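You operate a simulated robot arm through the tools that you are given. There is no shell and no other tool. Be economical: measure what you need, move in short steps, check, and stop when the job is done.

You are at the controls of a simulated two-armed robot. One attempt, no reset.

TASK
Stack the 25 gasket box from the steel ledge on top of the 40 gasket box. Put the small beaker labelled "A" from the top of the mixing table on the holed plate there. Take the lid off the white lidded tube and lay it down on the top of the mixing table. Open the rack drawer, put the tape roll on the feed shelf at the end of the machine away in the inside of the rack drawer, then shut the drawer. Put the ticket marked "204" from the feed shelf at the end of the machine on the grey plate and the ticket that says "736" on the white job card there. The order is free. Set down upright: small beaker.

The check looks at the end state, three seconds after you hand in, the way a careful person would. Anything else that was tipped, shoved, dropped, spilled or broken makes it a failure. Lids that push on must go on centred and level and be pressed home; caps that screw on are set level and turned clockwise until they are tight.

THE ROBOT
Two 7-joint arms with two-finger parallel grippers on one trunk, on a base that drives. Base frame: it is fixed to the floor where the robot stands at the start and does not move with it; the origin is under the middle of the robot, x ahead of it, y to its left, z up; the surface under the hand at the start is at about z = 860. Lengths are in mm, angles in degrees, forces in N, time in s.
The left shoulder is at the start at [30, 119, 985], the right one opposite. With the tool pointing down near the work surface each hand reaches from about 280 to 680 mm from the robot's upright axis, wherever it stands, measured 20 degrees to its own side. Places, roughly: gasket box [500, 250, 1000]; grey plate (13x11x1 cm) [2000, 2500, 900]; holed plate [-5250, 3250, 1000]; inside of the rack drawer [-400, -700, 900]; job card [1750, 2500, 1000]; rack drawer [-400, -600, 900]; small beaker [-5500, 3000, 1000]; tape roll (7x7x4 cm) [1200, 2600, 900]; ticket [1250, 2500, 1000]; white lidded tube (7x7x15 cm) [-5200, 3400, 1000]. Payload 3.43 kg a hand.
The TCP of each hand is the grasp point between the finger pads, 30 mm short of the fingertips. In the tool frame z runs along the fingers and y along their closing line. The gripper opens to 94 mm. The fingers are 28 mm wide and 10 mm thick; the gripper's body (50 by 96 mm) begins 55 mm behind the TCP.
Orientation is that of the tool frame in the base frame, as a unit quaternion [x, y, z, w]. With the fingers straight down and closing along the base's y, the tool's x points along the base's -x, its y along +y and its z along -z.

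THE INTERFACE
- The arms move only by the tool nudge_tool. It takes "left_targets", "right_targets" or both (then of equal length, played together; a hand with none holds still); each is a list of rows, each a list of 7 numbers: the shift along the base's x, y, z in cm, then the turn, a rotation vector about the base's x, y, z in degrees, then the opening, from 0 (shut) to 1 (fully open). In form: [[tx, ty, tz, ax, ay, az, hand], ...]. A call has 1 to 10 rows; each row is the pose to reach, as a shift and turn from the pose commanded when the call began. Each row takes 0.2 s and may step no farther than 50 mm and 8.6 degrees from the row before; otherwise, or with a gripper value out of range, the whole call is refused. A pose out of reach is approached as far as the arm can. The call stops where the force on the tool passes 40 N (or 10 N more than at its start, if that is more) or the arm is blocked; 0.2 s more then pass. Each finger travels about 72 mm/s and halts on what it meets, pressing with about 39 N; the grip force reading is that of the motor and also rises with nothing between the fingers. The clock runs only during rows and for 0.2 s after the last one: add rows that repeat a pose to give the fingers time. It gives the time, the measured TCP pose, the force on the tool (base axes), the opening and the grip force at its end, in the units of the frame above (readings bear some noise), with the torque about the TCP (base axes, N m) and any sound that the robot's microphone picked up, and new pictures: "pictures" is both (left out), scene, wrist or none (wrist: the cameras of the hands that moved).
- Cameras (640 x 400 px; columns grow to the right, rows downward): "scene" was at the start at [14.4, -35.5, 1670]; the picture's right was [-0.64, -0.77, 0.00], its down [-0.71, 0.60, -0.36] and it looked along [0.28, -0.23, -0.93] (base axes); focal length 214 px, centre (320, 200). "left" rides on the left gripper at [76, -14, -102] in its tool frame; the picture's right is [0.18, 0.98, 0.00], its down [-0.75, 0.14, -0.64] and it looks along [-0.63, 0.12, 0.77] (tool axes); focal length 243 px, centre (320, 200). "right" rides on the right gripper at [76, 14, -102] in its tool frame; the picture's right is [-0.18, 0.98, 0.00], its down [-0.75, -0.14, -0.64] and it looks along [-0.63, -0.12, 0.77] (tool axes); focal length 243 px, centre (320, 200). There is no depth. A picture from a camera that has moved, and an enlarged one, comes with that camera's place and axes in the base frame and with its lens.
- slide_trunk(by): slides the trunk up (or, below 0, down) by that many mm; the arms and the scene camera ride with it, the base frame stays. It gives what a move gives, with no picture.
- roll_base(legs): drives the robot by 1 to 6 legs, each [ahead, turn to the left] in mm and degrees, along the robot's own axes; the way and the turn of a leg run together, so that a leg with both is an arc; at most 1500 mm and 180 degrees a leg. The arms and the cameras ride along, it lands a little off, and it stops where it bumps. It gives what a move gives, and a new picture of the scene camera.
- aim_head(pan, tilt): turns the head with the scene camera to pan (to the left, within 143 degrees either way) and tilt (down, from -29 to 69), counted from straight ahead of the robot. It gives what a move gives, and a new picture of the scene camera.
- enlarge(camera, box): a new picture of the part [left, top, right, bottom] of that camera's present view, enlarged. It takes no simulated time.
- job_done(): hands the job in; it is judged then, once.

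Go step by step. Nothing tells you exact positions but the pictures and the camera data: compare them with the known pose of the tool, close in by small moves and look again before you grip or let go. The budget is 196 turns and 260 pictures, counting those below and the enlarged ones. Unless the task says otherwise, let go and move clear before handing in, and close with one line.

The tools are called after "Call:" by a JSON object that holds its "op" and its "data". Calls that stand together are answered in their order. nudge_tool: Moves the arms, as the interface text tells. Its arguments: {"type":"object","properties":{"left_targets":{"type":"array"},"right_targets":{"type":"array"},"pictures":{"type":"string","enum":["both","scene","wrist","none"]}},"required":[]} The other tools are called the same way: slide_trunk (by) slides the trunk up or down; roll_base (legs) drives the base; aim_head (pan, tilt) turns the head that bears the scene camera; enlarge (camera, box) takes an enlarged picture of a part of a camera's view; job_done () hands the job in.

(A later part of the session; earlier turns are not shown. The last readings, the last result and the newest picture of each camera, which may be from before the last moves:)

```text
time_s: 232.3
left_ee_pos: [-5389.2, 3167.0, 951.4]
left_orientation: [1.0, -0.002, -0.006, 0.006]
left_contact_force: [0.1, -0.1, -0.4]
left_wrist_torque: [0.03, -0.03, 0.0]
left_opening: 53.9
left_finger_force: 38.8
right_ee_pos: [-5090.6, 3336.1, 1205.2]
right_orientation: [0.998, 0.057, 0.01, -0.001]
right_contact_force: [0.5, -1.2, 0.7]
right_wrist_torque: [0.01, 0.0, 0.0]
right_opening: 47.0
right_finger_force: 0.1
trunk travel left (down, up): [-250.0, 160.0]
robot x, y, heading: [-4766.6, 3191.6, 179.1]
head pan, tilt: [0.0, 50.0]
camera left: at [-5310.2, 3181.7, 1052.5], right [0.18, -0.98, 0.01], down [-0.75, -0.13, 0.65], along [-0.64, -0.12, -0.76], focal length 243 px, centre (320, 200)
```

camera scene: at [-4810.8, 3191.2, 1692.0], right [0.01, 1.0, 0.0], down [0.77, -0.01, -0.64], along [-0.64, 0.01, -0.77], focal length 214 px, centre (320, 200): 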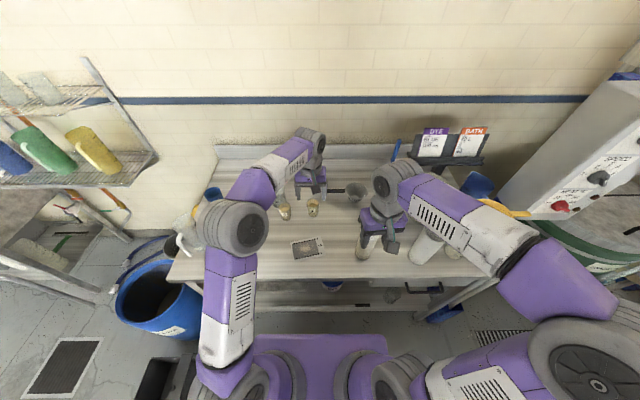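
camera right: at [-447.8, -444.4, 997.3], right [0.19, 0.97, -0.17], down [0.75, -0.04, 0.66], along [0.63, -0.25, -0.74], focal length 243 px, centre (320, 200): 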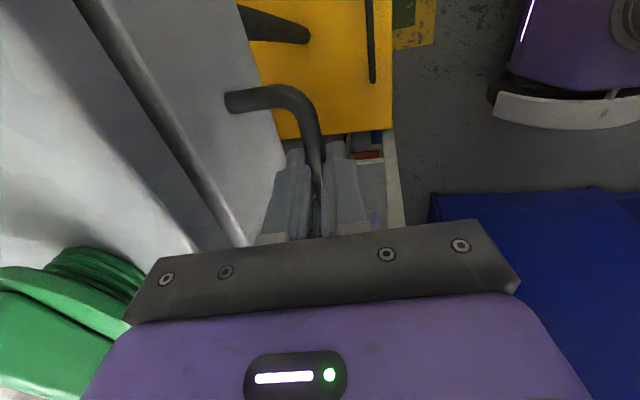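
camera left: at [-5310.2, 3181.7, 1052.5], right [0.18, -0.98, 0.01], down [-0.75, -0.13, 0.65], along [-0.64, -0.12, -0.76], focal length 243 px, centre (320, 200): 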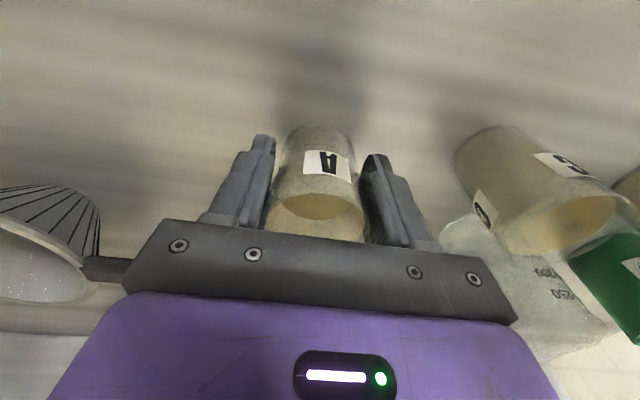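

Call:
{"op": "nudge_tool", "data": {"left_targets": [[0, 0, 2, 0, 0, 0, 0.35], [0, 0, 5, 0, 0, 0, 0.35], [2, 0, 7, 0, 0, 0, 0.35], [5.5, -0.5, 7, 0, 0, 0, 0.35], [9.5, -1, 7, 0, 0, 0, 0.35], [13.5, -1.5, 7, 0, 0, 0, 0.35], [17.4, -1.8, 7, 0, 0, 0, 0.35], [17.4, -1.8, 7, 0, 0, 0, 0.35]]}}

Call:
{"op": "enlarge", "data": {"camera": "scene", "box": [250, 170, 380, 290]}}

```text
time_s: 234.1
left_ee_pos: [-5214.4, 3152.3, 1022.3]
left_orientation: [1.0, -0.003, -0.006, 0.005]
left_contact_force: [0.2, 0.3, -1.0]
left_wrist_torque: [-0.01, -0.06, 0.03]
left_opening: 53.9
left_finger_force: 38.9
right_ee_pos: [-5091.2, 3336.6, 1204.3]
right_orientation: [0.998, 0.057, 0.011, 0.0]
right_contact_force: [-1.1, 0.2, -1.1]
right_wrist_torque: [0.01, -0.02, 0.01]
right_opening: 47.1
right_finger_force: 0.0
trunk travel left (down, up): [-250.0, 160.0]
robot x, y, heading: [-4770.4, 3192.6, 179.4]
head pan, tilt: [0.0, 50.0]
camera scene: at [-4813.0, 3192.1, 1691.9], right [0.01, 1.0, 0.0], down [0.77, -0.01, -0.64], along [-0.64, 0.01, -0.77], focal length 214 px, centre (320, 200)
camera left: at [-5137.0, 3165.6, 1123.0], right [0.18, -0.98, 0.01], down [-0.75, -0.13, 0.65], along [-0.64, -0.12, -0.76], focal length 243 px, centre (320, 200)
```

scene: 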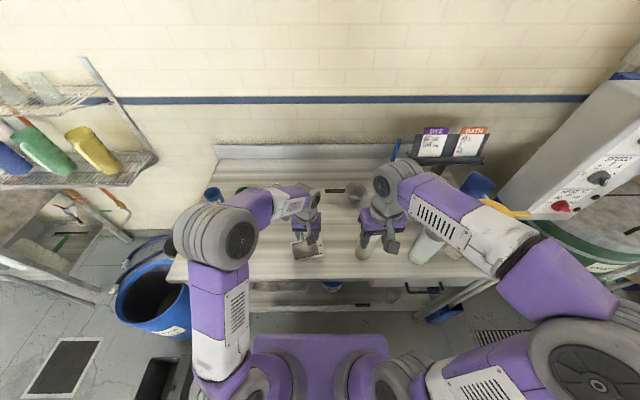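
left: 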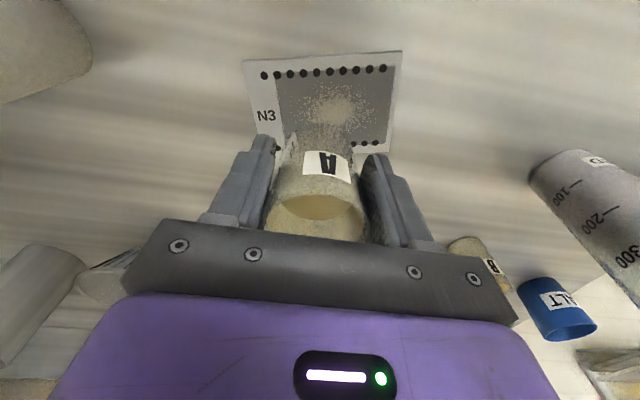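

```text
3.33 times, centred on (315, 230) of scene
camera zoom: at [-4813.0, 3192.1, 1691.9], right [0.01, 1.0, 0.0], down [0.77, -0.01, -0.64], along [-0.64, 0.01, -0.77], focal length 715 px, centre (337, 100)
```

zoom: 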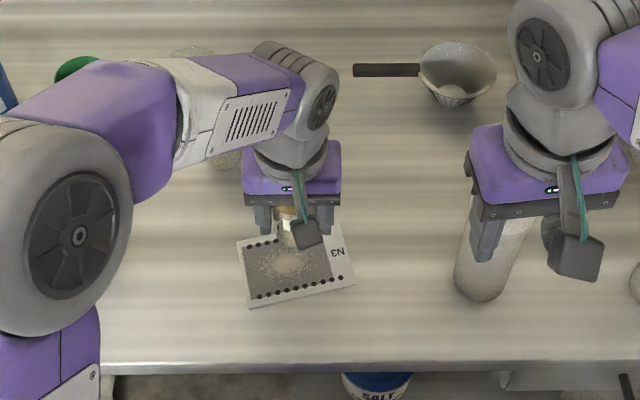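

Call:
{"op": "nudge_tool", "data": {"left_targets": [[0, -0.3, -3, 0, 0, 0, 0.35], [0, -0.3, -5.5, 0, 0, 0, 0.35], [0, -0.3, -6.2, 0, 0, 0, 0.35], [0, -0.3, -6.6, 0, 0, 0, 0.35]], "pictures": "wrist"}}

```text
time_s: 235.1
left_ee_pos: [-5214.6, 3148.1, 955.4]
left_orientation: [1.0, -0.002, -0.005, 0.005]
left_contact_force: [0.4, -0.4, -1.4]
left_wrist_torque: [0.0, -0.01, 0.01]
left_opening: 54.0
left_finger_force: 39.3
right_ee_pos: [-5090.4, 3337.2, 1204.5]
right_orientation: [0.998, 0.057, 0.012, -0.001]
right_contact_force: [-0.6, -0.1, 0.3]
right_wrist_torque: [0.03, 0.01, 0.02]
right_opening: 46.8
right_finger_force: 0.2
trunk travel left (down, up): [-250.0, 160.0]
robot x, y, heading: [-4765.3, 3190.0, 179.3]
head pan, tilt: [0.0, 50.0]
camera left: at [-5136.6, 3162.1, 1056.6], right [0.18, -0.98, 0.01], down [-0.75, -0.13, 0.65], along [-0.64, -0.12, -0.76], focal length 243 px, centre (320, 200)
```

left: 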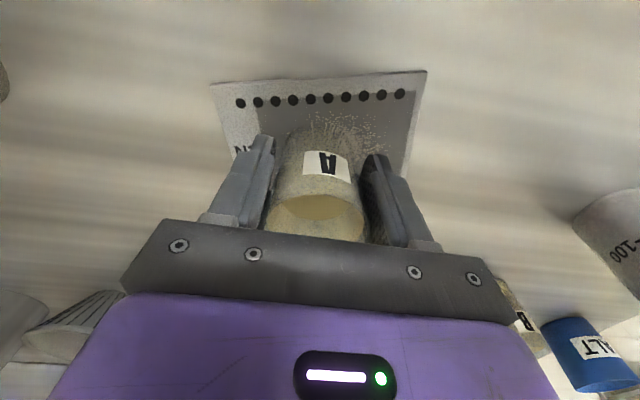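

Call:
{"op": "nudge_tool", "data": {"left_targets": [[-0.5, 0, 0, 0, 0, 0, 0.35], [-0.9, 0, 0, 0, 0, 0, 0.35], [-0.9, 0, -0.2, 0, 0, 0, 0.35], [-0.9, 0, -0.4, 0, 0, 0, 0.35], [-0.9, 0, -0.4, 0, 0, 0, 0.35]], "pictures": "wrist"}}

```text
time_s: 236.3
left_ee_pos: [-5221.5, 3145.7, 954.9]
left_orientation: [1.0, -0.001, -0.01, 0.004]
left_contact_force: [-0.5, -4.2, 30.0]
left_wrist_torque: [0.16, 0.09, -0.13]
left_opening: 54.1
left_finger_force: 38.8
right_ee_pos: [-5089.6, 3335.0, 1206.2]
right_orientation: [0.998, 0.057, 0.011, -0.001]
right_contact_force: [-0.1, -0.5, 0.0]
right_wrist_torque: [-0.01, -0.03, 0.01]
right_opening: 46.8
right_finger_force: 0.0
trunk travel left (down, up): [-250.0, 160.0]
robot x, y, heading: [-4765.5, 3191.0, 179.3]
head pan, tilt: [0.0, 50.0]
camera left: at [-5144.2, 3160.7, 1054.8], right [0.18, -0.98, 0.01], down [-0.74, -0.13, 0.66], along [-0.65, -0.12, -0.75], focal length 243 px, centre (320, 200)
```

left: 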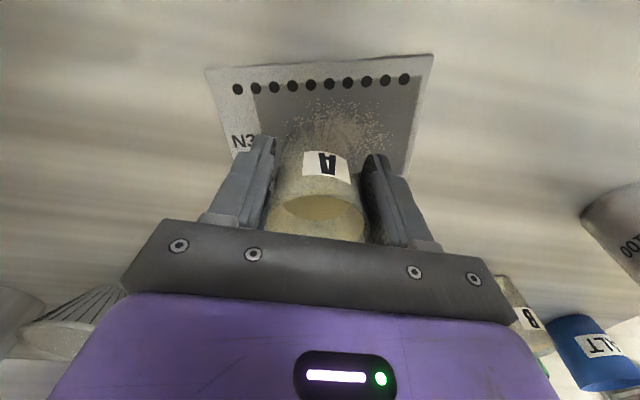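

Call:
{"op": "nudge_tool", "data": {"left_targets": [[0, 0, 0.3, 0, 0, 0, 0.5], [0, 0, 0.3, 0, 0, 0, 0.7], [0, 0, 0.3, 0, 0, 0, 0.8], [0, 0, 0.3, 0, 0, 0, 0.8], [0, 0, 4, 0, 0, 0, 0.8], [0, 0, 8.5, 0, 0, 0, 0.8], [1, 0, 13, 0, 0, 0, 0.8], [3, -2, 16, 0, 0, 0, 0.8]], "pictures": "both"}}

Call:
{"op": "enlarge", "data": {"camera": "scene", "box": [250, 170, 450, 290]}}

```text
time_s: 238.1
left_ee_pos: [-5192.7, 3127.4, 1113.0]
left_orientation: [1.0, -0.002, -0.006, 0.004]
left_contact_force: [0.4, -1.1, -0.3]
left_wrist_torque: [0.01, -0.02, 0.0]
left_opening: 75.2
left_finger_force: 0.1
right_ee_pos: [-5089.2, 3335.4, 1205.4]
right_orientation: [0.998, 0.056, 0.011, 0.0]
right_contact_force: [-0.8, 0.6, 0.0]
right_wrist_torque: [0.04, 0.01, 0.01]
right_opening: 47.2
right_finger_force: 0.1
trunk travel left (down, up): [-250.0, 160.0]
robot x, y, heading: [-4766.3, 3191.7, 179.6]
head pan, tilt: [0.0, 50.0]
camera scene: at [-4810.8, 3190.7, 1692.0], right [0.01, 1.0, 0.0], down [0.77, -0.01, -0.64], along [-0.64, 0.01, -0.77], focal length 214 px, centre (320, 200)
camera left: at [-5114.6, 3140.3, 1213.2], right [0.18, -0.98, 0.01], down [-0.75, -0.13, 0.65], along [-0.64, -0.12, -0.76], focal length 243 px, centre (320, 200)
```

scene: 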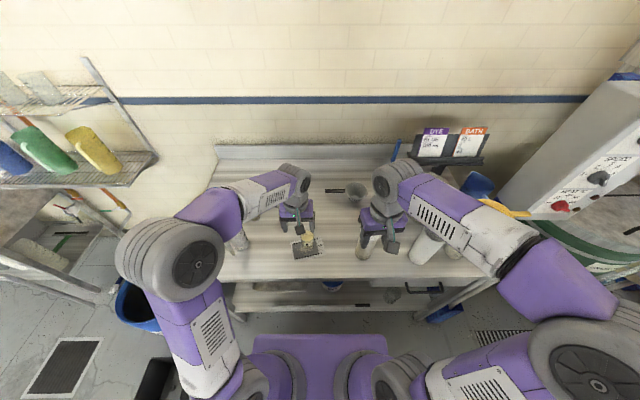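
left: 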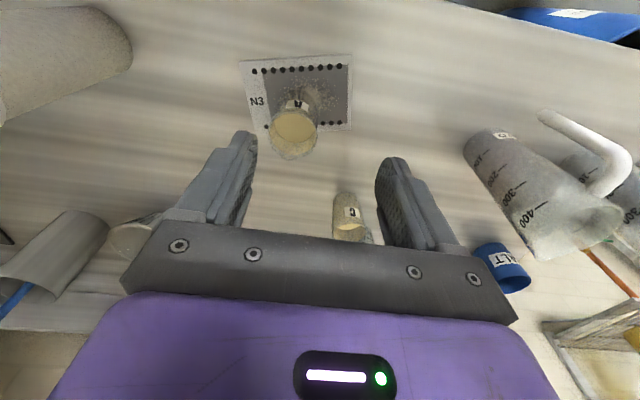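

```text
3.20 times, centred on (350, 230) of scene
camera zoom: at [-4810.8, 3190.7, 1692.0], right [0.01, 1.0, 0.0], down [0.77, -0.01, -0.64], along [-0.64, 0.01, -0.77], focal length 686 px, centre (224, 104)
```

zoom: 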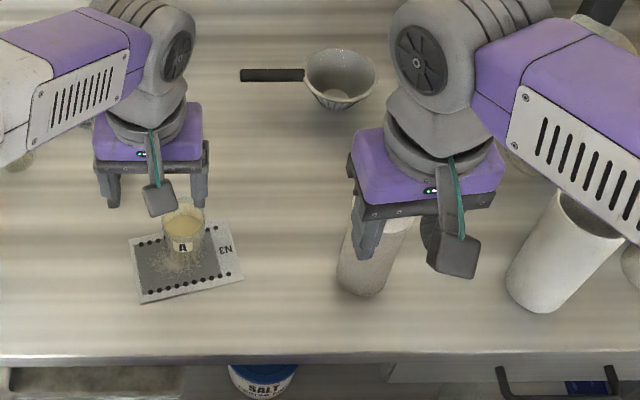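

Call:
{"op": "enlarge", "data": {"camera": "left", "box": [220, 30, 380, 180]}}

```text
2.67 times, centred on (300, 105) of left
camera zoom: at [-5114.6, 3140.3, 1213.2], right [0.18, -0.98, 0.01], down [-0.75, -0.13, 0.65], along [-0.64, -0.12, -0.76], focal length 647 px, centre (373, 453)
```

zoom: 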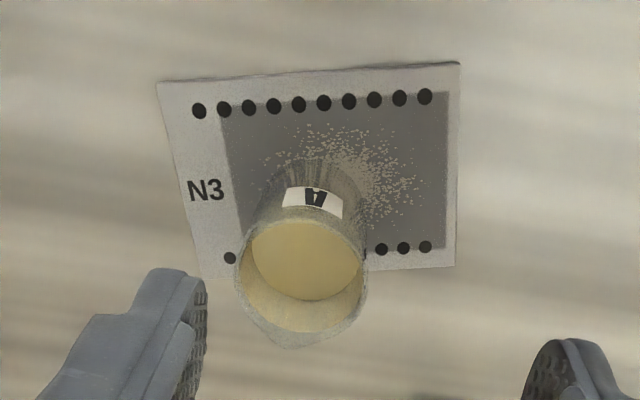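

Call:
{"op": "enlarge", "data": {"camera": "right", "box": [180, 80, 460, 260]}}

Call:
{"op": "enlarge", "data": {"camera": "left", "box": [0, 0, 240, 300]}}

```text
2.22 times, centred on (320, 170) of right
camera zoom: at [-5014.8, 3330.2, 1310.7], right [-0.07, -1.0, 0.0], down [-0.78, 0.05, 0.63], along [-0.62, 0.05, -0.78], focal length 539 px, centre (320, 267)
```

zoom: 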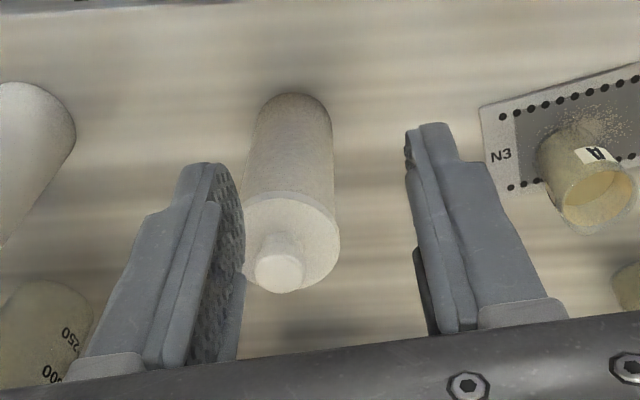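

```text
1.33 times, centred on (120, 150) of left
camera zoom: at [-5114.6, 3140.3, 1213.2], right [0.18, -0.98, 0.01], down [-0.75, -0.13, 0.65], along [-0.64, -0.12, -0.76], focal length 324 px, centre (587, 267)
```

zoom: 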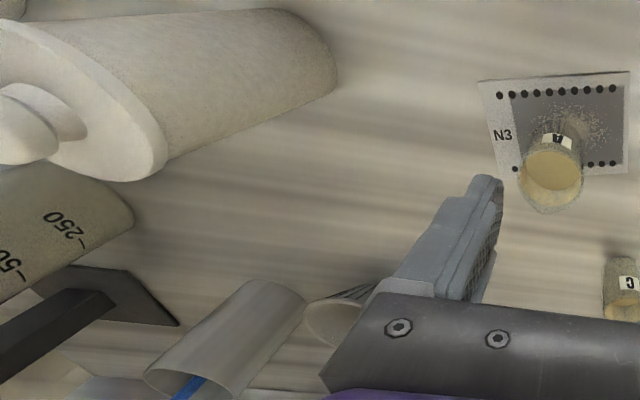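

Call:
{"op": "nudge_tool", "data": {"right_targets": [[-3.2, 1.1, -1.5, 0, 0, 0, 0.6], [-6.4, 2.2, -3, 0, 0, 0, 0.6], [-9.6, 3.2, -4, 0, 0, 0, 0.6], [-9.6, 3.2, -4, 0, 0, 0, 0.6]], "left_targets": [[1, -2, 1, 0, 0, 0, 0.8], [3, -4, 2, 0, 0, 0, 0.8], [5, -6, 4, 0, 0, 0, 0.8], [7, -8, 6, 0, 0, 0, 0.8]], "pictures": "both"}}

Call:
{"op": "enlarge", "data": {"camera": "scene", "box": [310, 150, 460, 280]}}

```text
time_s: 239.1
left_ee_pos: [-5120.3, 3047.8, 1172.4]
left_orientation: [1.0, -0.001, -0.006, 0.006]
left_contact_force: [-0.9, -0.3, -0.8]
left_wrist_torque: [0.0, 0.02, 0.05]
left_opening: 75.4
left_finger_force: 0.1
right_ee_pos: [-5185.2, 3367.8, 1165.9]
right_orientation: [0.998, 0.056, 0.01, -0.001]
right_contact_force: [0.1, 0.6, -0.2]
right_wrist_torque: [0.03, 0.02, 0.02]
right_opening: 56.3
right_finger_force: 0.1
trunk travel left (down, up): [-250.0, 160.0]
robot x, y, heading: [-4766.7, 3191.8, 179.2]
head pan, tilt: [0.0, 50.0]
camera scene: at [-4809.8, 3191.2, 1692.0], right [0.01, 1.0, 0.0], down [0.77, -0.01, -0.64], along [-0.64, 0.01, -0.77], focal length 214 px, centre (320, 200)
camera right: at [-5110.5, 3362.0, 1271.2], right [-0.07, -1.0, 0.0], down [-0.78, 0.05, 0.63], along [-0.62, 0.05, -0.78], focal length 243 px, centre (320, 200)
camera left: at [-5042.9, 3061.1, 1272.0], right [0.18, -0.98, 0.01], down [-0.75, -0.13, 0.65], along [-0.64, -0.12, -0.76], focal length 243 px, centre (320, 200)
```

scene: 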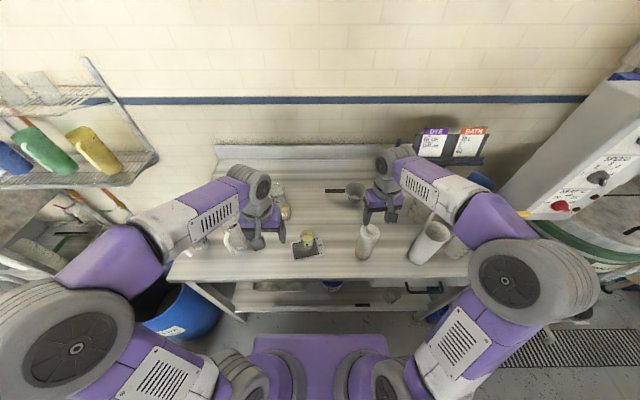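
right: 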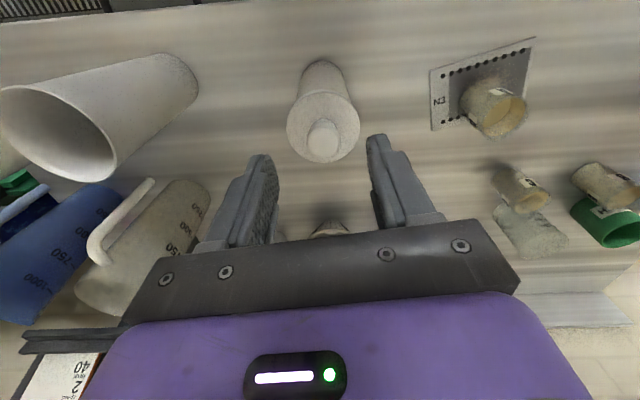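
left: 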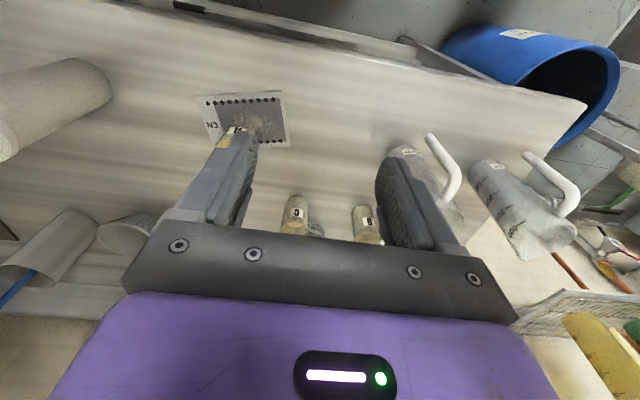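

```text
3.08 times, centred on (385, 215) of scene
camera zoom: at [-4809.8, 3191.2, 1692.0], right [0.01, 1.0, 0.0], down [0.77, -0.01, -0.64], along [-0.64, 0.01, -0.77], focal length 660 px, centre (120, 154)
```

zoom: 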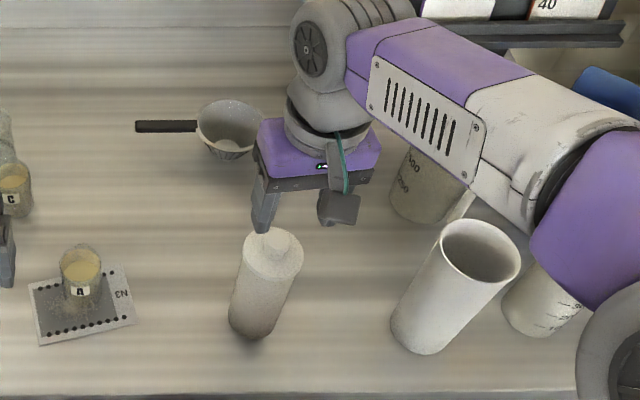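

Call:
{"op": "nudge_tool", "data": {"right_targets": [[0, 0, -1.5, 0, 0, 0, 0.6], [0, 0, -3, 0, 0, 0, 0.6], [0, 0, -3, 0, 0, 0, 0.6]], "pictures": "wrist"}}

Call:
{"op": "enlarge", "data": {"camera": "right", "box": [220, 50, 440, 240]}}

Call:
{"op": "enlarge", "data": {"camera": "scene", "box": [340, 200, 410, 270]}}

```text
time_s: 239.9
left_ee_pos: [-5122.5, 3047.1, 1172.9]
left_orientation: [1.0, -0.002, -0.006, 0.006]
left_contact_force: [-0.1, 0.2, 0.5]
left_wrist_torque: [0.0, -0.05, -0.02]
left_opening: 75.2
left_finger_force: 0.0
right_ee_pos: [-5187.2, 3367.5, 1134.5]
right_orientation: [0.998, 0.056, 0.012, -0.001]
right_contact_force: [0.3, -0.7, -0.5]
right_wrist_torque: [-0.01, -0.05, -0.03]
right_opening: 56.3
right_finger_force: 0.1
trunk travel left (down, up): [-250.0, 160.0]
robot x, y, heading: [-4770.5, 3190.1, 179.3]
head pan, tilt: [0.0, 50.0]
camera right: at [-5111.9, 3362.3, 1240.5], right [-0.07, -1.0, 0.0], down [-0.78, 0.05, 0.62], along [-0.62, 0.05, -0.78], focal length 243 px, centre (320, 200)
```

right: 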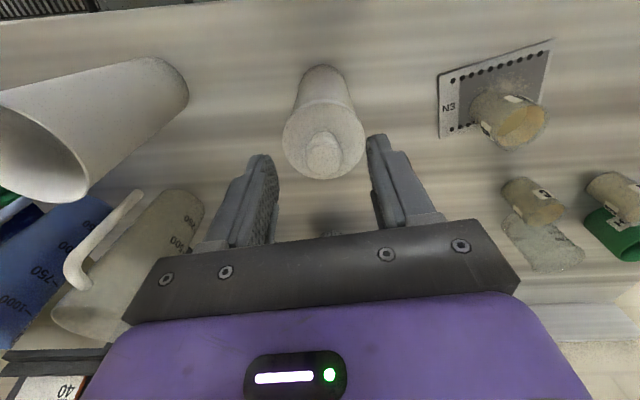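

```text
2.11 times, centred on (330, 145) of right
camera zoom: at [-5111.9, 3362.3, 1240.5], right [-0.07, -1.0, 0.0], down [-0.78, 0.05, 0.62], along [-0.62, 0.05, -0.78], focal length 511 px, centre (299, 316)
```

zoom: 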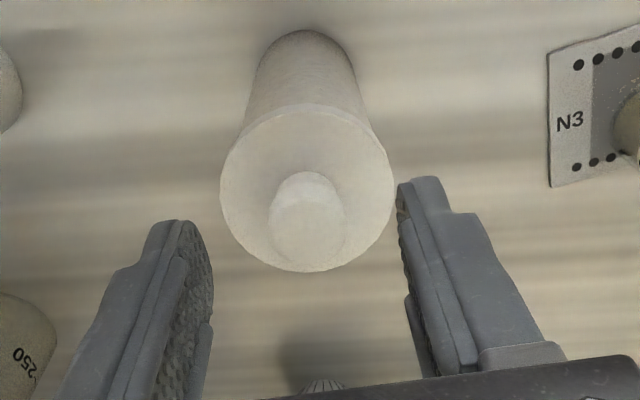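

```text
5.71 times, centred on (375, 235) of scene
camera zoom: at [-4811.7, 3191.9, 1692.0], right [0.01, 1.0, 0.0], down [0.77, -0.01, -0.64], along [-0.64, 0.01, -0.77], focal length 1226 px, centre (6, 0)
```

zoom: 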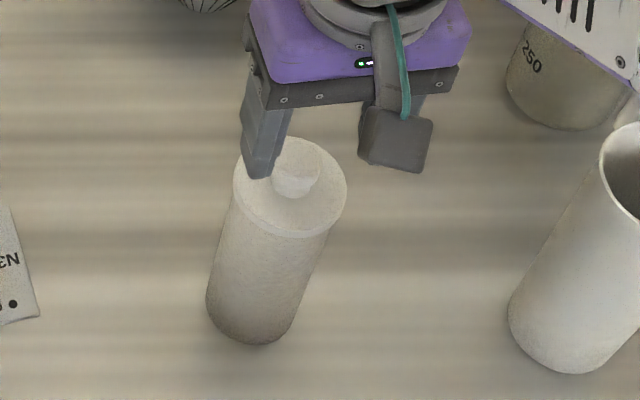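

Call:
{"op": "nudge_tool", "data": {"right_targets": [[-1.5, 0.1, -1.5, 0, 0, 0, 0.6], [-1.5, 0.1, -3.2, 0, 0, 0, 0.6], [-1.5, 0.1, -3.2, 0, 0, 0, 0.6]], "pictures": "wrist"}}

Call:
{"op": "enlarge", "data": {"camera": "scene", "box": [340, 190, 410, 260]}}

```text
time_s: 240.7
left_ee_pos: [-5124.1, 3048.3, 1170.5]
left_orientation: [1.0, -0.002, -0.005, 0.005]
left_contact_force: [-0.2, -0.1, -0.4]
left_wrist_torque: [-0.03, 0.02, 0.04]
left_opening: 75.2
left_finger_force: 0.0
right_ee_pos: [-5201.2, 3369.9, 1101.8]
right_orientation: [0.998, 0.056, 0.012, -0.001]
right_contact_force: [0.5, 0.2, -0.3]
right_wrist_torque: [-0.01, -0.02, -0.02]
right_opening: 56.3
right_finger_force: 0.2
trunk travel left (down, up): [-250.0, 160.0]
robot x, y, heading: [-4766.5, 3192.5, 179.4]
head pan, tilt: [0.0, 50.0]
camera right: at [-5127.1, 3363.5, 1208.1], right [-0.07, -1.0, 0.0], down [-0.78, 0.05, 0.62], along [-0.62, 0.05, -0.78], focal length 243 px, centre (320, 200)
```

right: 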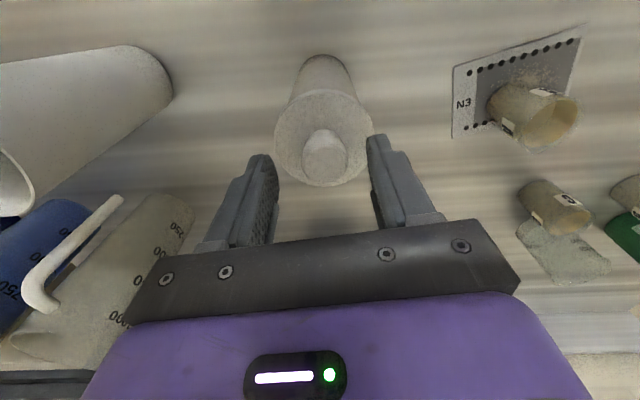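

```text
5.71 times, centred on (375, 225) of scene
camera zoom: at [-4812.3, 3192.0, 1691.9], right [0.01, 1.0, 0.0], down [0.77, -0.01, -0.64], along [-0.64, 0.01, -0.77], focal length 1226 px, centre (6, 57)
```

zoom: 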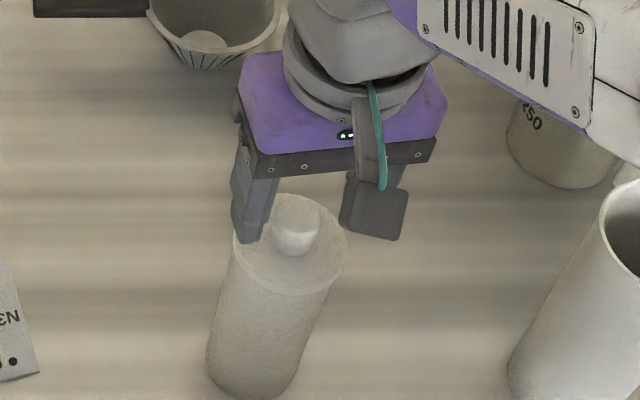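

Call:
{"op": "nudge_tool", "data": {"right_targets": [[0, -0.1, -1, 0, 0, 0, 0.6], [0, -0.1, -2, 0, 0, 0, 0.6], [0, -0.1, -2, 0, 0, 0, 0.6]], "pictures": "wrist"}}

Call:
{"op": "enlarge", "data": {"camera": "right", "box": [220, 60, 440, 250]}}

```text
time_s: 241.5
left_ee_pos: [-5121.2, 3048.7, 1171.3]
left_orientation: [1.0, -0.002, -0.005, 0.005]
left_contact_force: [-0.1, -0.5, 0.2]
left_wrist_torque: [0.01, -0.04, -0.01]
left_opening: 75.4
left_finger_force: 0.0
right_ee_pos: [-5204.6, 3366.6, 1089.6]
right_orientation: [0.998, 0.057, 0.002, 0.001]
right_contact_force: [4.5, 0.1, 22.1]
right_wrist_torque: [0.04, -0.45, -0.02]
right_opening: 56.3
right_finger_force: 0.0
trunk travel left (down, up): [-250.0, 160.0]
robot x, y, heading: [-4767.0, 3193.8, 179.2]
head pan, tilt: [0.0, 50.0]
stopped in row 3 (right hand): the force on the tool passed its limit at 44 N (the readings are from after the stop); the commanded pose is now the measured one
camera right: at [-5127.3, 3361.8, 1193.4], right [-0.07, -1.0, 0.0], down [-0.77, 0.06, 0.64], along [-0.64, 0.05, -0.77], focal length 243 px, centre (320, 200)
```

right: 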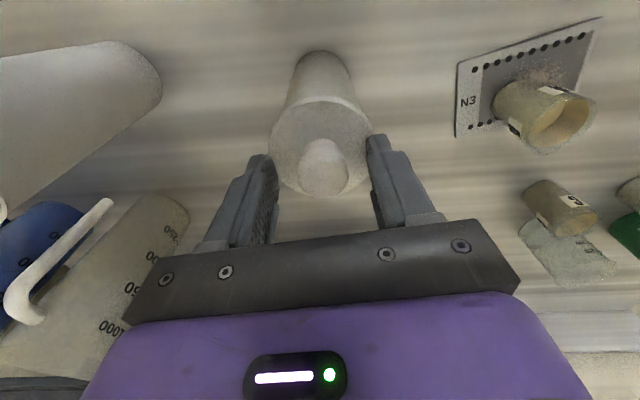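

```text
2.11 times, centred on (330, 155) of right
camera zoom: at [-5127.3, 3361.8, 1193.4], right [-0.07, -1.0, 0.0], down [-0.77, 0.06, 0.64], along [-0.64, 0.05, -0.77], focal length 511 px, centre (299, 295)
```

zoom: 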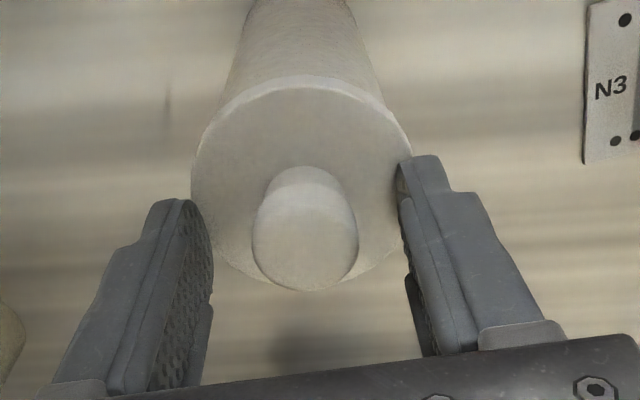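

Call:
{"op": "nudge_tool", "data": {"right_targets": [[0.3, 0.1, 0.3, 0, 0, 0, 0.6], [0.4, 0.1, 0.3, 0, 0, 0, 0.4], [0.4, 0.1, 0.3, 0, 0, 0, 0.15], [0.4, 0.1, 0.3, 0, 0, 0, 0.15], [0.4, 0.1, 0.3, 0, 0, 0, 0.15]], "pictures": "wrist"}}

```text
time_s: 242.7
left_ee_pos: [-5122.8, 3047.9, 1171.1]
left_orientation: [1.0, -0.002, -0.006, 0.006]
left_contact_force: [0.0, 0.2, -0.7]
left_wrist_torque: [0.03, -0.02, 0.0]
left_opening: 75.2
left_finger_force: 0.0
right_ee_pos: [-5199.7, 3367.8, 1090.4]
right_orientation: [0.998, 0.055, 0.002, 0.0]
right_contact_force: [-2.0, -2.5, 17.4]
right_wrist_torque: [-0.11, 0.1, 0.0]
right_opening: 24.8
right_finger_force: 39.1
trunk travel left (down, up): [-250.0, 160.0]
robot x, y, heading: [-4769.4, 3188.7, 179.1]
head pan, tilt: [0.0, 50.0]
camera right: at [-5123.4, 3362.6, 1194.5], right [-0.07, -1.0, 0.0], down [-0.77, 0.06, 0.64], along [-0.64, 0.05, -0.77], focal length 243 px, centre (320, 200)
```

right: 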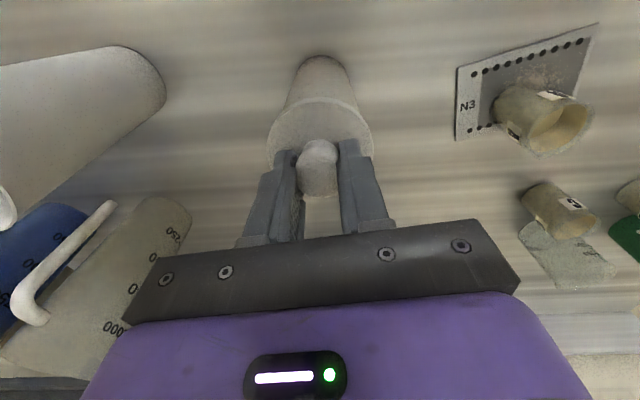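

Call:
{"op": "nudge_tool", "data": {"right_targets": [[0, 0, 0.4, 0, 0, 0, 0.15], [0, 0, 0.8, 0, 0, 0, 0.15], [0, 0, 1.2, 0, 0, 0, 0.15], [0, 0, 1.6, 0, 0, 0, 0.15]], "pictures": "wrist"}}

Call:
{"op": "enlarge", "data": {"camera": "scene", "box": [335, 190, 425, 270]}}

```text
time_s: 243.7
left_ee_pos: [-5122.7, 3048.8, 1171.7]
left_orientation: [1.0, -0.002, -0.007, 0.005]
left_contact_force: [-0.4, -0.4, 0.6]
left_wrist_torque: [0.02, 0.02, 0.03]
left_opening: 75.3
left_finger_force: 0.1
right_ee_pos: [-5199.1, 3368.2, 1106.6]
right_orientation: [0.998, 0.056, 0.005, -0.001]
right_contact_force: [0.4, -0.3, -0.8]
right_wrist_torque: [0.01, -0.02, 0.0]
right_opening: 24.5
right_finger_force: 38.6
trunk travel left (down, up): [-250.0, 160.0]
robot x, y, heading: [-4766.5, 3191.8, 179.4]
head pan, tilt: [0.0, 50.0]
camera right: at [-5123.0, 3362.8, 1210.4], right [-0.07, -1.0, 0.0], down [-0.77, 0.06, 0.64], along [-0.63, 0.05, -0.77], focal length 243 px, centre (320, 200)
```

right: 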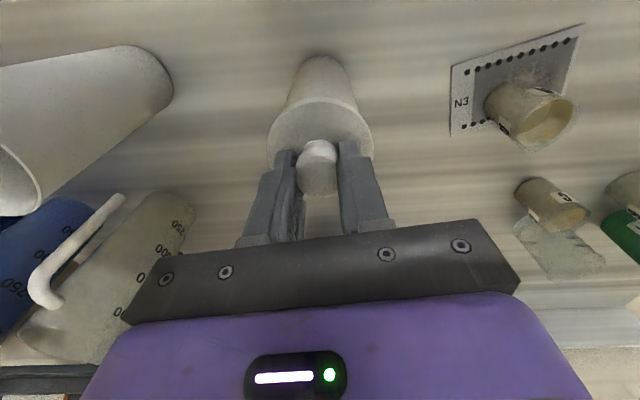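

```text
5.00 times, centred on (380, 230) of scene
camera zoom: at [-4811.7, 3192.0, 1691.9], right [0.01, 1.0, 0.0], down [0.77, -0.01, -0.64], along [-0.64, 0.01, -0.77], focal length 1072 px, centre (20, 50)
```

zoom: 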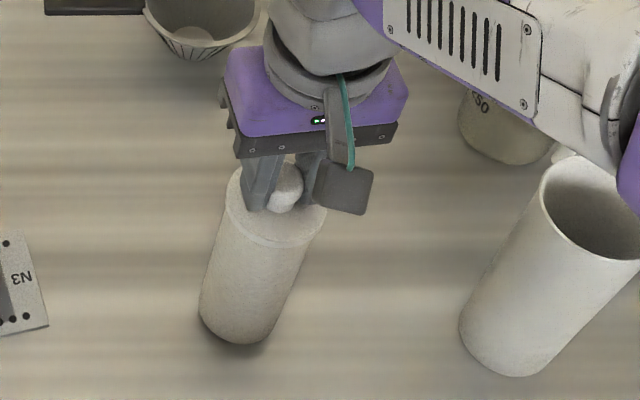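

The whole tube came up with the lid, so I'll set it back down. The left hand will hold the body from the front while the right pulls the lid.

Call:
{"op": "nudge_tool", "data": {"right_targets": [[0, 0, -0.5, 0, 0, 0, 0.15], [0, 0, -1, 0, 0, 0, 0.15], [0, 0, -1.5, 0, 0, 0, 0.15], [0, 0, -1.6, 0, 0, 0, 0.15]], "left_targets": [[2, 3, 0, 0, 0, 0, 1], [4, 6, 0, 0, 0, 0, 1], [6, 9, 0, 0, 0, 0, 1], [8, 12, 0, 0, 0, 0, 1]], "pictures": "none"}}

```text
time_s: 244.7
left_ee_pos: [-5041.3, 3168.1, 1172.2]
left_orientation: [1.0, -0.002, -0.006, 0.005]
left_contact_force: [0.0, -0.5, -0.8]
left_wrist_torque: [-0.01, -0.01, -0.01]
left_opening: 94.2
left_finger_force: 0.1
right_ee_pos: [-5198.6, 3369.2, 1091.0]
right_orientation: [0.998, 0.056, 0.002, 0.001]
right_contact_force: [-0.5, -0.4, 8.3]
right_wrist_torque: [0.02, -0.17, -0.03]
right_opening: 24.5
right_finger_force: 38.8
trunk travel left (down, up): [-250.0, 160.0]
robot x, y, heading: [-4764.0, 3193.3, 179.4]
head pan, tilt: [0.0, 50.0]
```

Call:
{"op": "nudge_tool", "data": {"left_targets": [[0, 0, -1.5, 0, 7, 0, 1], [0, 0.5, -3, 0, 14, 0, 1], [0, 1, -5, 0, 21, 0, 1], [-0.5, 2, -7, 0, 28, 0, 1], [-1, 3, -9, 0, 35, 0, 1], [-1.3, 4, -11, 0, 42, 0, 1], [-1.6, 5, -13, 0, 49, 0, 1], [-1.9, 6, -14.5, 0, 55, 0, 1], [-1.9, 6, -14.5, 0, 55, 0, 1]]}}

```text
time_s: 246.7
left_ee_pos: [-5066.2, 3240.0, 1027.7]
left_orientation: [0.884, 0.001, -0.467, 0.006]
left_contact_force: [0.3, -0.4, 0.1]
left_wrist_torque: [0.01, 0.0, 0.0]
left_opening: 94.0
left_finger_force: 0.0
left hand out of reach, approached as far as the arm can: row 6, 7, 8, 9
right_ee_pos: [-5199.6, 3367.8, 1090.2]
right_orientation: [0.998, 0.055, 0.004, 0.0]
right_contact_force: [-2.7, -0.9, 16.5]
right_wrist_torque: [-0.03, 0.11, -0.01]
right_opening: 24.5
right_finger_force: 39.0
trunk travel left (down, up): [-250.0, 160.0]
robot x, y, heading: [-4765.9, 3187.8, 179.3]
head pan, tilt: [0.0, 50.0]
camera scene: at [-4811.1, 3190.9, 1692.0], right [0.01, 1.0, 0.0], down [0.77, -0.01, -0.64], along [-0.64, 0.01, -0.77], focal length 214 px, centre (320, 200)
camera left: at [-4939.1, 3254.7, 1020.4], right [0.11, -0.98, -0.14], down [0.11, -0.13, 0.99], along [-0.99, -0.12, 0.09], focal length 243 px, centre (320, 200)
```

scene: 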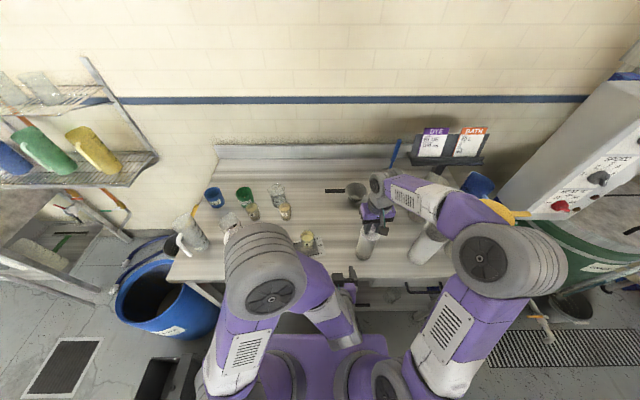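
left: 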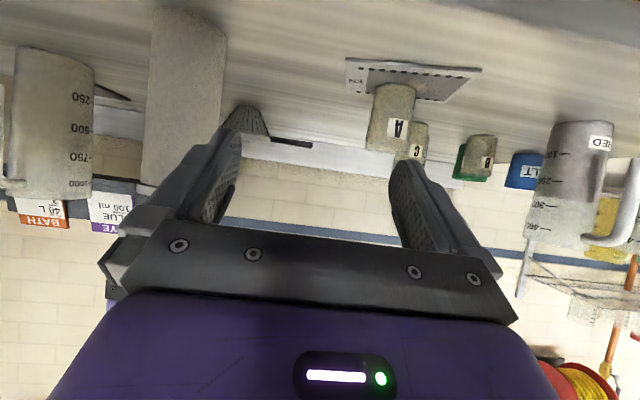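

Call:
{"op": "nudge_tool", "data": {"left_targets": [[0, 3.2, -0.5, 0, 0, 0, 1], [0, 6.4, -1, 0, 0, 0, 1], [-0.5, 9.6, -2, 0, 0, 0, 1], [-1, 12.7, -3, 0, 0, 0, 1], [-3, 12.7, -4, 0, 0, 0, 1], [-3, 12.7, -4, 0, 0, 0, 1]]}}

```text
time_s: 248.1
left_ee_pos: [-5095.9, 3367.4, 987.0]
left_orientation: [0.884, 0.0, -0.467, 0.005]
left_contact_force: [0.5, -0.6, 0.7]
left_wrist_torque: [0.0, 0.01, 0.01]
left_opening: 93.9
left_finger_force: 0.1
right_ee_pos: [-5199.4, 3368.4, 1089.5]
right_orientation: [0.998, 0.056, 0.003, 0.0]
right_contact_force: [-2.0, -1.7, 16.6]
right_wrist_torque: [-0.03, 0.07, -0.01]
right_opening: 24.5
right_finger_force: 39.0
trunk travel left (down, up): [-250.0, 160.0]
robot x, y, heading: [-4764.1, 3194.0, 179.7]
head pan, tilt: [0.0, 50.0]
camera scene: at [-4810.8, 3191.5, 1692.0], right [0.01, 1.0, 0.0], down [0.77, -0.01, -0.64], along [-0.64, 0.01, -0.77], focal length 214 px, centre (320, 200)
camera left: at [-4968.3, 3381.7, 979.5], right [0.11, -0.98, -0.14], down [0.11, -0.13, 0.99], along [-0.99, -0.12, 0.09], focal length 243 px, centre (320, 200)
```

scene: 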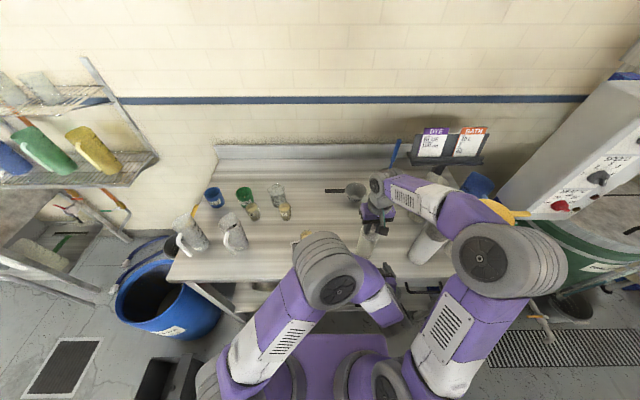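
left: 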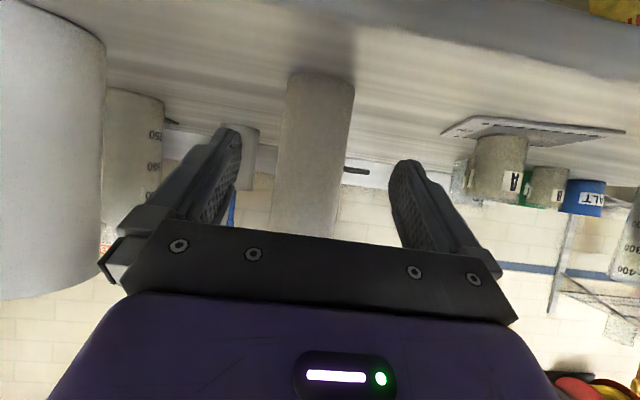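

Call:
{"op": "nudge_tool", "data": {"left_targets": [[-3, 0.1, -0.2, 0, 0, 0, 1], [-6, 0.1, -0.5, 0, 0, 0, 1], [-8.5, 0.1, -0.8, 0, 0, 0, 1], [-9.8, 0.1, -0.8, 0, 0, 0, 1], [-9.8, 0.1, -0.8, 0, 0, 0, 1]]}}

Call:
{"op": "enlarge", "data": {"camera": "scene", "box": [320, 170, 440, 290]}}

```text
time_s: 249.3
left_ee_pos: [-5192.6, 3368.1, 977.0]
left_orientation: [0.885, 0.0, -0.466, 0.006]
left_contact_force: [13.4, -2.1, -4.0]
left_wrist_torque: [0.13, 1.12, -0.03]
left_opening: 93.7
left_finger_force: 0.2
right_ee_pos: [-5198.5, 3369.6, 1090.4]
right_orientation: [0.998, 0.056, 0.002, 0.0]
right_contact_force: [-11.0, -0.2, 13.6]
right_wrist_torque: [0.04, -0.31, -0.05]
right_opening: 24.7
right_finger_force: 38.6
trunk travel left (down, up): [-250.0, 160.0]
robot x, y, heading: [-4764.5, 3187.9, 179.4]
head pan, tilt: [0.0, 50.0]
camera scene: at [-4810.6, 3191.4, 1691.9], right [0.01, 1.0, 0.0], down [0.77, -0.01, -0.64], along [-0.64, 0.01, -0.77], focal length 214 px, centre (320, 200)
camera left: at [-5065.1, 3382.2, 971.4], right [0.11, -0.98, -0.14], down [0.1, -0.13, 0.99], along [-0.99, -0.12, 0.09], focal length 243 px, centre (320, 200)
```

scene: 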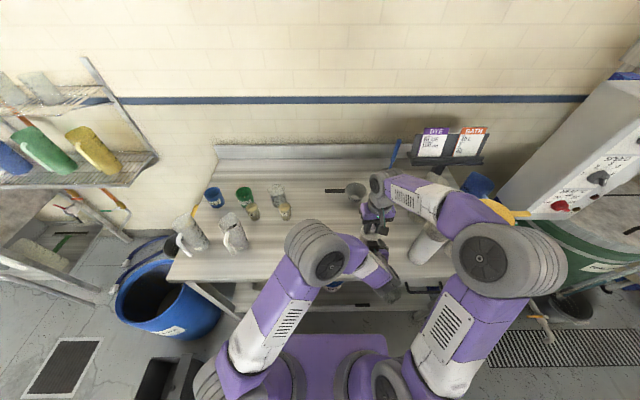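
left: 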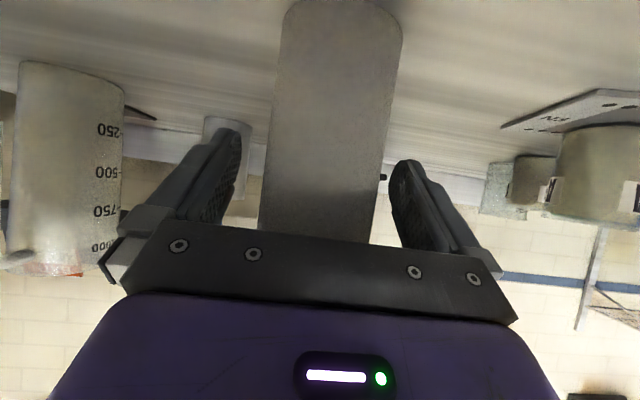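

```text
3.33 times, centred on (380, 230) of scene
camera zoom: at [-4810.6, 3191.4, 1691.9], right [0.01, 1.0, 0.0], down [0.77, -0.01, -0.64], along [-0.64, 0.01, -0.77], focal length 715 px, centre (120, 100)
```

zoom: 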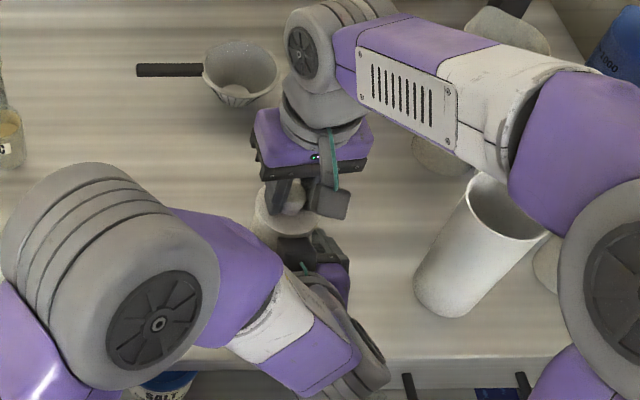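

Call:
{"op": "nudge_tool", "data": {"left_targets": [[0.7, 0, -0.1, 0, 0, 0, 1], [0.7, 0, -0.1, 0, 0, 0, 0.85], [0.7, 0, -0.1, 0, 0, 0, 0.65], [0.7, 0, -0.1, 0, 0, 0, 0.6], [0.7, 0, -0.1, 0, 0, 0, 0.6]], "pictures": "wrist"}}

```text
time_s: 250.5
left_ee_pos: [-5187.8, 3367.0, 977.7]
left_orientation: [0.884, 0.001, -0.468, 0.005]
left_contact_force: [-6.0, 2.4, 1.5]
left_wrist_torque: [0.02, 0.0, 0.05]
left_opening: 61.3
left_finger_force: 39.1
right_ee_pos: [-5198.8, 3369.5, 1089.8]
right_orientation: [0.998, 0.056, 0.004, -0.001]
right_contact_force: [1.2, -0.8, 16.3]
right_wrist_torque: [-0.08, 0.05, -0.04]
right_opening: 24.6
right_finger_force: 38.4
trunk travel left (down, up): [-250.0, 160.0]
robot x, y, heading: [-4768.1, 3191.3, 179.6]
head pan, tilt: [0.0, 50.0]
camera left: at [-5060.3, 3382.0, 971.6], right [0.11, -0.98, -0.14], down [0.11, -0.13, 0.99], along [-0.99, -0.12, 0.09], focal length 243 px, centre (320, 200)
```

left: 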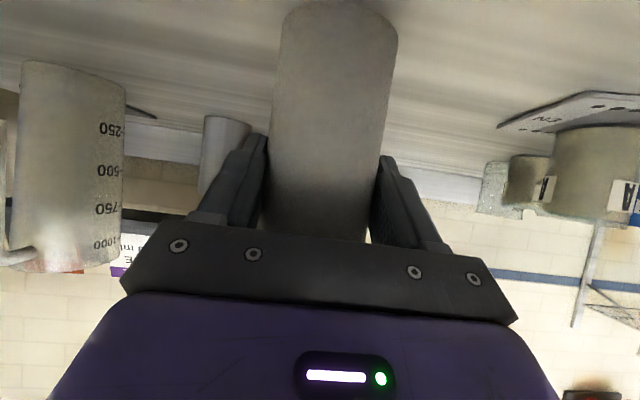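

Call:
{"op": "nudge_tool", "data": {"right_targets": [[0, 0, 0.5, 0, 0, 0, 0.1], [0, 0, 1, 0, 0, 0, 0.1], [0, 0, 1.5, 0, 0, 0, 0.1], [0, 0, 2, 0, 0, 0, 0.1]], "pictures": "wrist"}}

Call:
{"op": "enlarge", "data": {"camera": "scene", "box": [340, 190, 420, 270]}}

```text
time_s: 251.5
left_ee_pos: [-5186.7, 3366.8, 978.6]
left_orientation: [0.884, 0.0, -0.468, 0.004]
left_contact_force: [-2.8, -0.6, 12.1]
left_wrist_torque: [0.02, 0.16, 0.02]
left_opening: 61.0
left_finger_force: 39.1
right_ee_pos: [-5198.4, 3367.5, 1109.3]
right_orientation: [0.998, 0.056, 0.004, -0.001]
right_contact_force: [0.6, -0.4, 0.0]
right_wrist_torque: [-0.02, -0.04, -0.02]
right_opening: 25.1
right_finger_force: 39.2
trunk travel left (down, up): [-250.0, 160.0]
robot x, y, heading: [-4766.5, 3195.6, 179.5]
head pan, tilt: [0.0, 50.0]
heard: snap
camera right: at [-5123.4, 3362.8, 1214.3], right [-0.07, -1.0, 0.0], down [-0.77, 0.06, 0.64], along [-0.63, 0.05, -0.77], focal length 243 px, centre (320, 200)
```

right: 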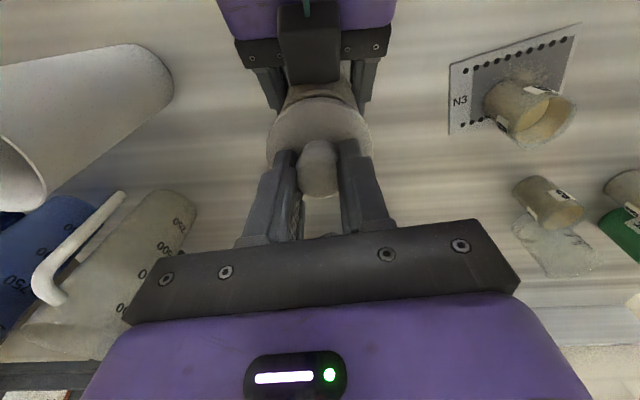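

```text
5.00 times, centred on (380, 230) of scene
camera zoom: at [-4811.2, 3191.4, 1692.0], right [0.01, 1.0, 0.0], down [0.77, -0.01, -0.64], along [-0.64, 0.01, -0.77], focal length 1072 px, centre (20, 50)
```

zoom: 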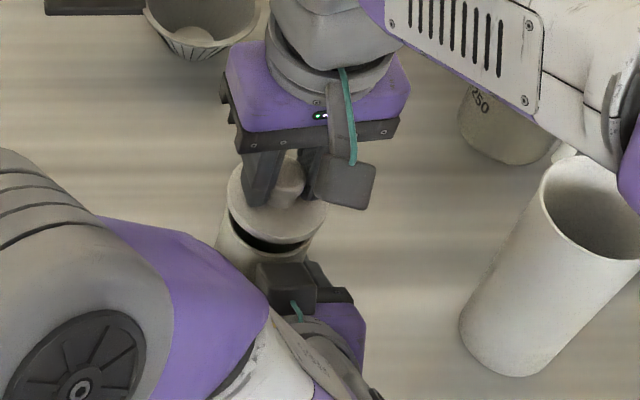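

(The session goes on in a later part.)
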